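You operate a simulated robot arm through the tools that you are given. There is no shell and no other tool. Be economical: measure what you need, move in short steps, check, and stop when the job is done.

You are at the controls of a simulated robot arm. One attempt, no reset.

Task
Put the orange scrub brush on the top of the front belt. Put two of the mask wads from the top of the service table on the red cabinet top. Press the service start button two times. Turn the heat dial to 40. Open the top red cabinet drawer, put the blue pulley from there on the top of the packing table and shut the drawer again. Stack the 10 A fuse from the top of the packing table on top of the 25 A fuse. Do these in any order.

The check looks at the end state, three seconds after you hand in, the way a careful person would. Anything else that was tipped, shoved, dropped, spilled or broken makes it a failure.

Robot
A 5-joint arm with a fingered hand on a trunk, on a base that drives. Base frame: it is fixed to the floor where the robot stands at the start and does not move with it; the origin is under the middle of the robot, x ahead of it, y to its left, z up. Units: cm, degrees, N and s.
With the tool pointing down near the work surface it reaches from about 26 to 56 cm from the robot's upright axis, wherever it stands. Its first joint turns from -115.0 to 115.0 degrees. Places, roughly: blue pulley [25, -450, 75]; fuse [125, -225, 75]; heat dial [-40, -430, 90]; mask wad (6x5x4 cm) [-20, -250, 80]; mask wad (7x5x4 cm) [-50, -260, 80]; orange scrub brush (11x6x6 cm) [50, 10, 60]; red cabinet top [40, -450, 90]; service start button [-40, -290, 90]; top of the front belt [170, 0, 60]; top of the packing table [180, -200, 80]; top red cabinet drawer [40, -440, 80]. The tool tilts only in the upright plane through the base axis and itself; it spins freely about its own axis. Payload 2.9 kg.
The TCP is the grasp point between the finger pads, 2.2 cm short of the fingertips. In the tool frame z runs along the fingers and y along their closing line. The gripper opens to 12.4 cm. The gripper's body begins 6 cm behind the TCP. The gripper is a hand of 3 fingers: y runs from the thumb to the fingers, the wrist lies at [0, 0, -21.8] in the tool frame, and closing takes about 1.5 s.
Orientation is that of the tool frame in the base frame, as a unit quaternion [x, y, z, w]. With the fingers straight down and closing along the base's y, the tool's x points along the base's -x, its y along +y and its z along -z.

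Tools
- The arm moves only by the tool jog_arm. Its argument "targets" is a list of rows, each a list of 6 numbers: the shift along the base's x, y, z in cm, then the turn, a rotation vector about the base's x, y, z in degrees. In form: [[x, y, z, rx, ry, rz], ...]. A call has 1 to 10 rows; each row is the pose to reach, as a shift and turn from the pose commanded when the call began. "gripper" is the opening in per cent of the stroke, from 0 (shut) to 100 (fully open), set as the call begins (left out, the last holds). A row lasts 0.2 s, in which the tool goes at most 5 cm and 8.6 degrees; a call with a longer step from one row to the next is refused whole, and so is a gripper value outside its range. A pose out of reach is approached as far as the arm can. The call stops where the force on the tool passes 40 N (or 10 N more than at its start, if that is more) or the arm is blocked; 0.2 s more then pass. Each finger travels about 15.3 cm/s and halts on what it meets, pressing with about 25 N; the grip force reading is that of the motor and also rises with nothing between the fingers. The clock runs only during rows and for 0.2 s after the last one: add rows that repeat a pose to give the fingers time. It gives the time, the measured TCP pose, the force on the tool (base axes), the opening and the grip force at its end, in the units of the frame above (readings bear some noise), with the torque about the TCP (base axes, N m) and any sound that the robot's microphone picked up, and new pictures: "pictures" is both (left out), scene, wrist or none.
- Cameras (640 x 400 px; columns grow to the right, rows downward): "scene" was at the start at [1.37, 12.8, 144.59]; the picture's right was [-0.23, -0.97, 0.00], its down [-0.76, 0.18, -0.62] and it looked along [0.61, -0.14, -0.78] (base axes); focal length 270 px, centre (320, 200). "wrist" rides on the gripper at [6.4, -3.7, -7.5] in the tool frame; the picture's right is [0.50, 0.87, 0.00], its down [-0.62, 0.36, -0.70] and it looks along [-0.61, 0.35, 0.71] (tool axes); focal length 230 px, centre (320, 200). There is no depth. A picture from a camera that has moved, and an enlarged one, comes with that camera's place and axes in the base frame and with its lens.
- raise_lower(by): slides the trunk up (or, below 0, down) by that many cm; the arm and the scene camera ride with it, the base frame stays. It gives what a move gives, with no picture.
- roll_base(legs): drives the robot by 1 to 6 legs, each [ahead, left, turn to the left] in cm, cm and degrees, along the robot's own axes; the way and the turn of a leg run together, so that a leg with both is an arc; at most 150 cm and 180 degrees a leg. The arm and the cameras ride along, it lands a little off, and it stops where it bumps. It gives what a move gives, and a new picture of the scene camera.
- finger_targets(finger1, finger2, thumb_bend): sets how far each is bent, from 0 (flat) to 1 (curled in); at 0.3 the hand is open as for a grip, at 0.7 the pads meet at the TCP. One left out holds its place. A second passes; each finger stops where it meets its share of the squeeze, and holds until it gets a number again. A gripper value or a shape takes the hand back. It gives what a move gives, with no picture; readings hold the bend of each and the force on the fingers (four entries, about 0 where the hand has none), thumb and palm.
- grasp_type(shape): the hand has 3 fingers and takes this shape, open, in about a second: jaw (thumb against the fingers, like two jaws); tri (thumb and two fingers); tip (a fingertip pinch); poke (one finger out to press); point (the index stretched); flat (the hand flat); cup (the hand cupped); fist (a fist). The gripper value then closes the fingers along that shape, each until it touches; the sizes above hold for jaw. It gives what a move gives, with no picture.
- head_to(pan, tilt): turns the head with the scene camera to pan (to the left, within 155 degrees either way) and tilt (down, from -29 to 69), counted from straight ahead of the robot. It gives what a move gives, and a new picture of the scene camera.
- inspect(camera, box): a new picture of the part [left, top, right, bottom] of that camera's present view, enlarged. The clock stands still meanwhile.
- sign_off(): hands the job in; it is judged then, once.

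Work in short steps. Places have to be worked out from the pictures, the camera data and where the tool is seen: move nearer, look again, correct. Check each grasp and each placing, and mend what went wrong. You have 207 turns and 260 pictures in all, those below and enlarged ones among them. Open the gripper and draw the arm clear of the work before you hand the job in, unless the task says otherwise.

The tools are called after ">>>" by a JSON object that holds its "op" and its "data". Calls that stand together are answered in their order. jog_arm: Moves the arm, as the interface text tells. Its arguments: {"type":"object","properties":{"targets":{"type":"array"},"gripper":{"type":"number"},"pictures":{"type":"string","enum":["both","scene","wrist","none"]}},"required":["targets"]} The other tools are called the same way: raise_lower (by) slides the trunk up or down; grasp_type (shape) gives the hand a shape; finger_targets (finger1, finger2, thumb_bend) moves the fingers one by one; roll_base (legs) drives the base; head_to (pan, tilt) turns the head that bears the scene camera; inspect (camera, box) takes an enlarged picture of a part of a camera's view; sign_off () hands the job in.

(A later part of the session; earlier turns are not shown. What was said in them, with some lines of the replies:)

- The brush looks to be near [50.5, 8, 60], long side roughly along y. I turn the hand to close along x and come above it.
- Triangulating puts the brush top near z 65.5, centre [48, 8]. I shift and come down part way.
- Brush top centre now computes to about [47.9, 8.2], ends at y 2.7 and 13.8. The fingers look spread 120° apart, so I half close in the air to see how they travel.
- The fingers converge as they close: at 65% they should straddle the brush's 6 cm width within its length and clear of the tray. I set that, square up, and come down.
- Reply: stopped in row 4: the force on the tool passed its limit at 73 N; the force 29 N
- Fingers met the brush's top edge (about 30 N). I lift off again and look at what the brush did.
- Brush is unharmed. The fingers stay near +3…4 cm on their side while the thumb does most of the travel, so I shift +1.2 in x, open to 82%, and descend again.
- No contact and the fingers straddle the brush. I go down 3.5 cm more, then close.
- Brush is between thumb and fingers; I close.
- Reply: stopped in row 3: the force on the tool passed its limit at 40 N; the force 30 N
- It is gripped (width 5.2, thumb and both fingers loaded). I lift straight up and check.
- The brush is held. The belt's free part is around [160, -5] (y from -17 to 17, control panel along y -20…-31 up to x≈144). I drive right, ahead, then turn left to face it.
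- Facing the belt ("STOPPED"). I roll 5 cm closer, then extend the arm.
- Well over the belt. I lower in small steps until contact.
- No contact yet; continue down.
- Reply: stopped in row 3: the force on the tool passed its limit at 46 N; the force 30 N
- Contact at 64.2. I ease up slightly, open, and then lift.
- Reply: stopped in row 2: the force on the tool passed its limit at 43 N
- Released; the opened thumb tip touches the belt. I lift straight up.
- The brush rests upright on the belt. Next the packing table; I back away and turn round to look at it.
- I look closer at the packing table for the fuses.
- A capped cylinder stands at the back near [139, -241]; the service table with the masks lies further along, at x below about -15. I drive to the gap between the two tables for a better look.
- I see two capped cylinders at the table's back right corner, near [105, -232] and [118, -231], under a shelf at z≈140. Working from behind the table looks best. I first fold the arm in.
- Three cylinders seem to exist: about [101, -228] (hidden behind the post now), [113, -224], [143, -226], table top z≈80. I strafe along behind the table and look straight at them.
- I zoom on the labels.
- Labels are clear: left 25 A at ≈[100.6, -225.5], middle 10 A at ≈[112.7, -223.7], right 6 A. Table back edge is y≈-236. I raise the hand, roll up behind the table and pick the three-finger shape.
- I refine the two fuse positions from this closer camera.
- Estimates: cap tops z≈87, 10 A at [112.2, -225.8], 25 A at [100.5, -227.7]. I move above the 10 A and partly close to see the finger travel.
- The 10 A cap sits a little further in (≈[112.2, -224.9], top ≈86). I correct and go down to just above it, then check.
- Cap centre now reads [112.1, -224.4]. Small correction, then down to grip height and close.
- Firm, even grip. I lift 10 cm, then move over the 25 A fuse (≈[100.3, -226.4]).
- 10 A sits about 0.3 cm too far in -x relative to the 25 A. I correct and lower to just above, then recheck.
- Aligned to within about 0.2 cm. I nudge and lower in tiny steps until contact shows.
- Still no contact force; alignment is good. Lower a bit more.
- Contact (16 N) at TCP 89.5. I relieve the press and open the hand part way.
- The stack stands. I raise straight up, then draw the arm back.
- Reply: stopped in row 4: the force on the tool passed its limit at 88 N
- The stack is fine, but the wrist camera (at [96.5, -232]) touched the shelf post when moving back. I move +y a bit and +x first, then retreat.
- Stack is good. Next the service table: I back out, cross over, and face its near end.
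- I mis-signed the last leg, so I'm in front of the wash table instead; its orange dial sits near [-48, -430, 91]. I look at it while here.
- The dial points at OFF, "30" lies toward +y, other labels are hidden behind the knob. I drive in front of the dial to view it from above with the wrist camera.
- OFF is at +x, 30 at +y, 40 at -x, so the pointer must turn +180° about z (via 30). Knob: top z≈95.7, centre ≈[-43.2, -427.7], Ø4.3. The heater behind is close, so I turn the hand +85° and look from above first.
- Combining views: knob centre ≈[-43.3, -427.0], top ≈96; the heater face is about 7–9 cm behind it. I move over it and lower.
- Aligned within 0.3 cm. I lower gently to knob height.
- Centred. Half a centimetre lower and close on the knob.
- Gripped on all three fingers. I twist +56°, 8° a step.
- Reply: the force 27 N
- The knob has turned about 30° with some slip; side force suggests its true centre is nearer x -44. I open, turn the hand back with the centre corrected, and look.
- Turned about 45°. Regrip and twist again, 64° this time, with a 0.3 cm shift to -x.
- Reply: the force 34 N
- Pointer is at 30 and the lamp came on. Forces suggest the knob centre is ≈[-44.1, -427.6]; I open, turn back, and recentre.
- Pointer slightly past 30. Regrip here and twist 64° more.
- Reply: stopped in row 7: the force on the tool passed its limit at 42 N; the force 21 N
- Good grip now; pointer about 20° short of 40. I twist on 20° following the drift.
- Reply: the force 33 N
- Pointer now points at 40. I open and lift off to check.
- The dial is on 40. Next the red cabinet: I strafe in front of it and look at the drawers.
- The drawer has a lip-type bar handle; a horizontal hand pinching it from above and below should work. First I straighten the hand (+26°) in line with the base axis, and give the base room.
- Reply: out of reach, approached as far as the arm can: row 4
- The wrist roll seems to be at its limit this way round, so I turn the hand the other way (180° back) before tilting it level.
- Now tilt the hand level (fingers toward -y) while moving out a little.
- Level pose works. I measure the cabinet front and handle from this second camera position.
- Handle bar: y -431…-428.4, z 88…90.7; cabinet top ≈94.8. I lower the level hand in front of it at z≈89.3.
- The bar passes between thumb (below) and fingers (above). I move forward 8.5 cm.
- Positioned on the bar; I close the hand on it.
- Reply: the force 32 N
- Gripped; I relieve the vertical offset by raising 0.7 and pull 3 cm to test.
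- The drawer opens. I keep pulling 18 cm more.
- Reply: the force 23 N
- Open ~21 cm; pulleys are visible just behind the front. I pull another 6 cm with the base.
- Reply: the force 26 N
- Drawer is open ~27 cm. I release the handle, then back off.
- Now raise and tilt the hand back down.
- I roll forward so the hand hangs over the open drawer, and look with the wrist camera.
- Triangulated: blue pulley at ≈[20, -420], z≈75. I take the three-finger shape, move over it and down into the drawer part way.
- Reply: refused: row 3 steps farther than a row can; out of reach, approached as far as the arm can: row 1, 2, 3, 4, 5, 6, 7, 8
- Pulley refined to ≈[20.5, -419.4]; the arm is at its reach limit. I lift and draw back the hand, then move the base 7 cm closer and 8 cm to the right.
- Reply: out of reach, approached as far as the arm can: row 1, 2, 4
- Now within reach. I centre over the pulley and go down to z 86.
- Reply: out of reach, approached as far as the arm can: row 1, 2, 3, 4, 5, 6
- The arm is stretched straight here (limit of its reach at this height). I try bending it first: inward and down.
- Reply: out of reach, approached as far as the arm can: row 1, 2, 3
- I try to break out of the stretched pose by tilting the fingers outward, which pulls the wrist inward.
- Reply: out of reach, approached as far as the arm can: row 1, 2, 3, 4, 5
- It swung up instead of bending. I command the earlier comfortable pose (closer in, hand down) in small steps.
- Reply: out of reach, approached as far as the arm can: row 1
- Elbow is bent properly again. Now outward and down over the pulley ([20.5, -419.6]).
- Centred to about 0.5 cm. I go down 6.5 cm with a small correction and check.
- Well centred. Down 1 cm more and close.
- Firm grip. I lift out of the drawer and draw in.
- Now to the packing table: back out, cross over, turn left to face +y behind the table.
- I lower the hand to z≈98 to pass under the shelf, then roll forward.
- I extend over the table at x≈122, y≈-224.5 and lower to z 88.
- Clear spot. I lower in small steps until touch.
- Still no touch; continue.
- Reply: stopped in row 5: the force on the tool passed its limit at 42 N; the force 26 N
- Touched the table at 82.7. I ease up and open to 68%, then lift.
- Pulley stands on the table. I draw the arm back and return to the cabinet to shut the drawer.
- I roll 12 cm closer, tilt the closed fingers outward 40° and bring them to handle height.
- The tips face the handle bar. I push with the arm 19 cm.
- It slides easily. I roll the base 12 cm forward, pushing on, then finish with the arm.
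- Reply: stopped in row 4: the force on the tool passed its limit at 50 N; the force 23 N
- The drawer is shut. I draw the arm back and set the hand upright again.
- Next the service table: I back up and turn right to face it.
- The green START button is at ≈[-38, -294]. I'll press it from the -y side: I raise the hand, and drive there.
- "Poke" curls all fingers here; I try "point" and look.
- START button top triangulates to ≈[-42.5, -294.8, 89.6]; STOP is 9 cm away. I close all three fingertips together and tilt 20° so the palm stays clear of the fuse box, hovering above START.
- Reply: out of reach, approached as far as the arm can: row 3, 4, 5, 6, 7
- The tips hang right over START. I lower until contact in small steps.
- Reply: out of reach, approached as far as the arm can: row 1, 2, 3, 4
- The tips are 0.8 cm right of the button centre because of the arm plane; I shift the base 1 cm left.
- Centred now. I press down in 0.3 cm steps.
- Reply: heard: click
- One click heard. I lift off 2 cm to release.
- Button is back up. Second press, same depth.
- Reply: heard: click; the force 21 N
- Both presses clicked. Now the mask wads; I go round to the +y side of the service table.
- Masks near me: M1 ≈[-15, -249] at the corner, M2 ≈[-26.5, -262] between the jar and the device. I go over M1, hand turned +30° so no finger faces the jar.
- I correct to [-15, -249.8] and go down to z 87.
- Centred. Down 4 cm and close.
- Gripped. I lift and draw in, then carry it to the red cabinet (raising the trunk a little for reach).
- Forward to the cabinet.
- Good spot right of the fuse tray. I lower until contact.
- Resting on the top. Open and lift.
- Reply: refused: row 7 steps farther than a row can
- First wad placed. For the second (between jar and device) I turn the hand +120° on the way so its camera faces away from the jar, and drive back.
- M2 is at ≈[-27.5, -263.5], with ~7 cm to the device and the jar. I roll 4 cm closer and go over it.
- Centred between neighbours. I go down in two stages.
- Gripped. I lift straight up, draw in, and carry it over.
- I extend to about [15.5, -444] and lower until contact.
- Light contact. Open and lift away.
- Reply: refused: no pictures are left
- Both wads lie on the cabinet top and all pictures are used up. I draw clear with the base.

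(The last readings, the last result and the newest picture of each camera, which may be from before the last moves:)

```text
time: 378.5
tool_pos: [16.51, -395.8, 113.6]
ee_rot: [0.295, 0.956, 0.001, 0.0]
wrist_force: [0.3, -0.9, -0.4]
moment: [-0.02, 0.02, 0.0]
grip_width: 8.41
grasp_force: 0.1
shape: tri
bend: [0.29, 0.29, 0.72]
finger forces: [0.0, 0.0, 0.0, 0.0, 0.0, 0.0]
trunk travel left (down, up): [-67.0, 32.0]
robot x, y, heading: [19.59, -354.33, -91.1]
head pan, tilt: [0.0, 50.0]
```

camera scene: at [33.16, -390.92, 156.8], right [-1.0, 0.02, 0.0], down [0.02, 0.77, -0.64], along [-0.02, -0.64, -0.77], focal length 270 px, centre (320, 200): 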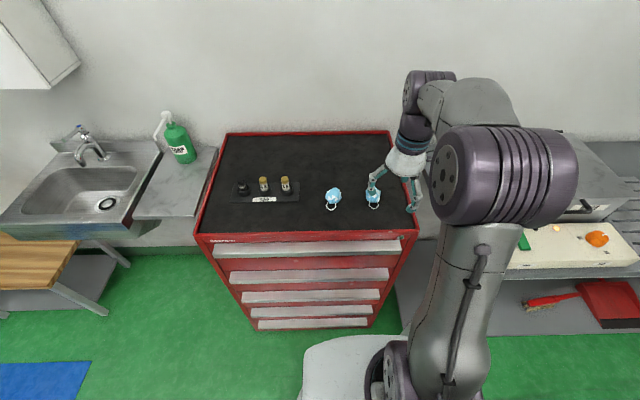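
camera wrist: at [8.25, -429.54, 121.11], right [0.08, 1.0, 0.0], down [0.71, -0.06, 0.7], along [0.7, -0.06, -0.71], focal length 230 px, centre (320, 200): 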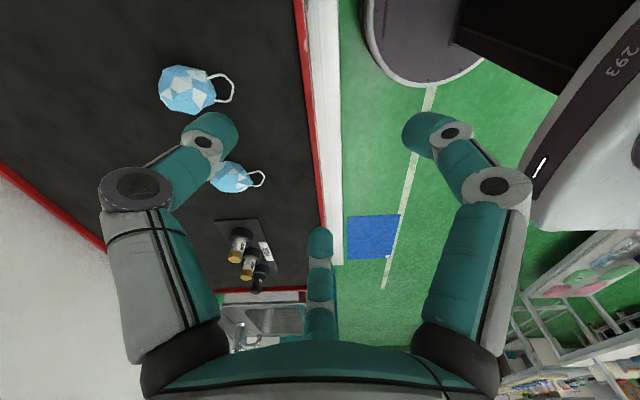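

The hand is open, empty and clear of everything; I hand the job in.

>>> {"op": "sign_off", "data": {}}

```text
The job is handed in.
```

I finished all six jobs and handed in with the hand open and the arm clear of the work. The last thing I saw was both mask wads on the cabinet. I had no pictures left for a final look round.

- **Orange scrub brush:** it stands upright on the front belt.
- **Mask wads:** two from the service table now lie on the red cabinet top, beside the fuse tray.
- **Service start button:** I pressed it twice and heard a click each time.
- **Heat dial:** the pointer is at 40, within about 5 degrees as far as I could judge. The lamp next to it came on as I turned it.
- **Drawer and pulley:** the blue pulley is on the packing table, and the top drawer is shut again.
- **Fuses:** the 10 A fuse stands on top of the 25 A fuse. It was still standing when I put the pulley down near it.

While drawing back from the stacked fuses, the hand's camera bumped the packing table's shelf post (88 N peak). Nothing looked moved or knocked over afterwards.
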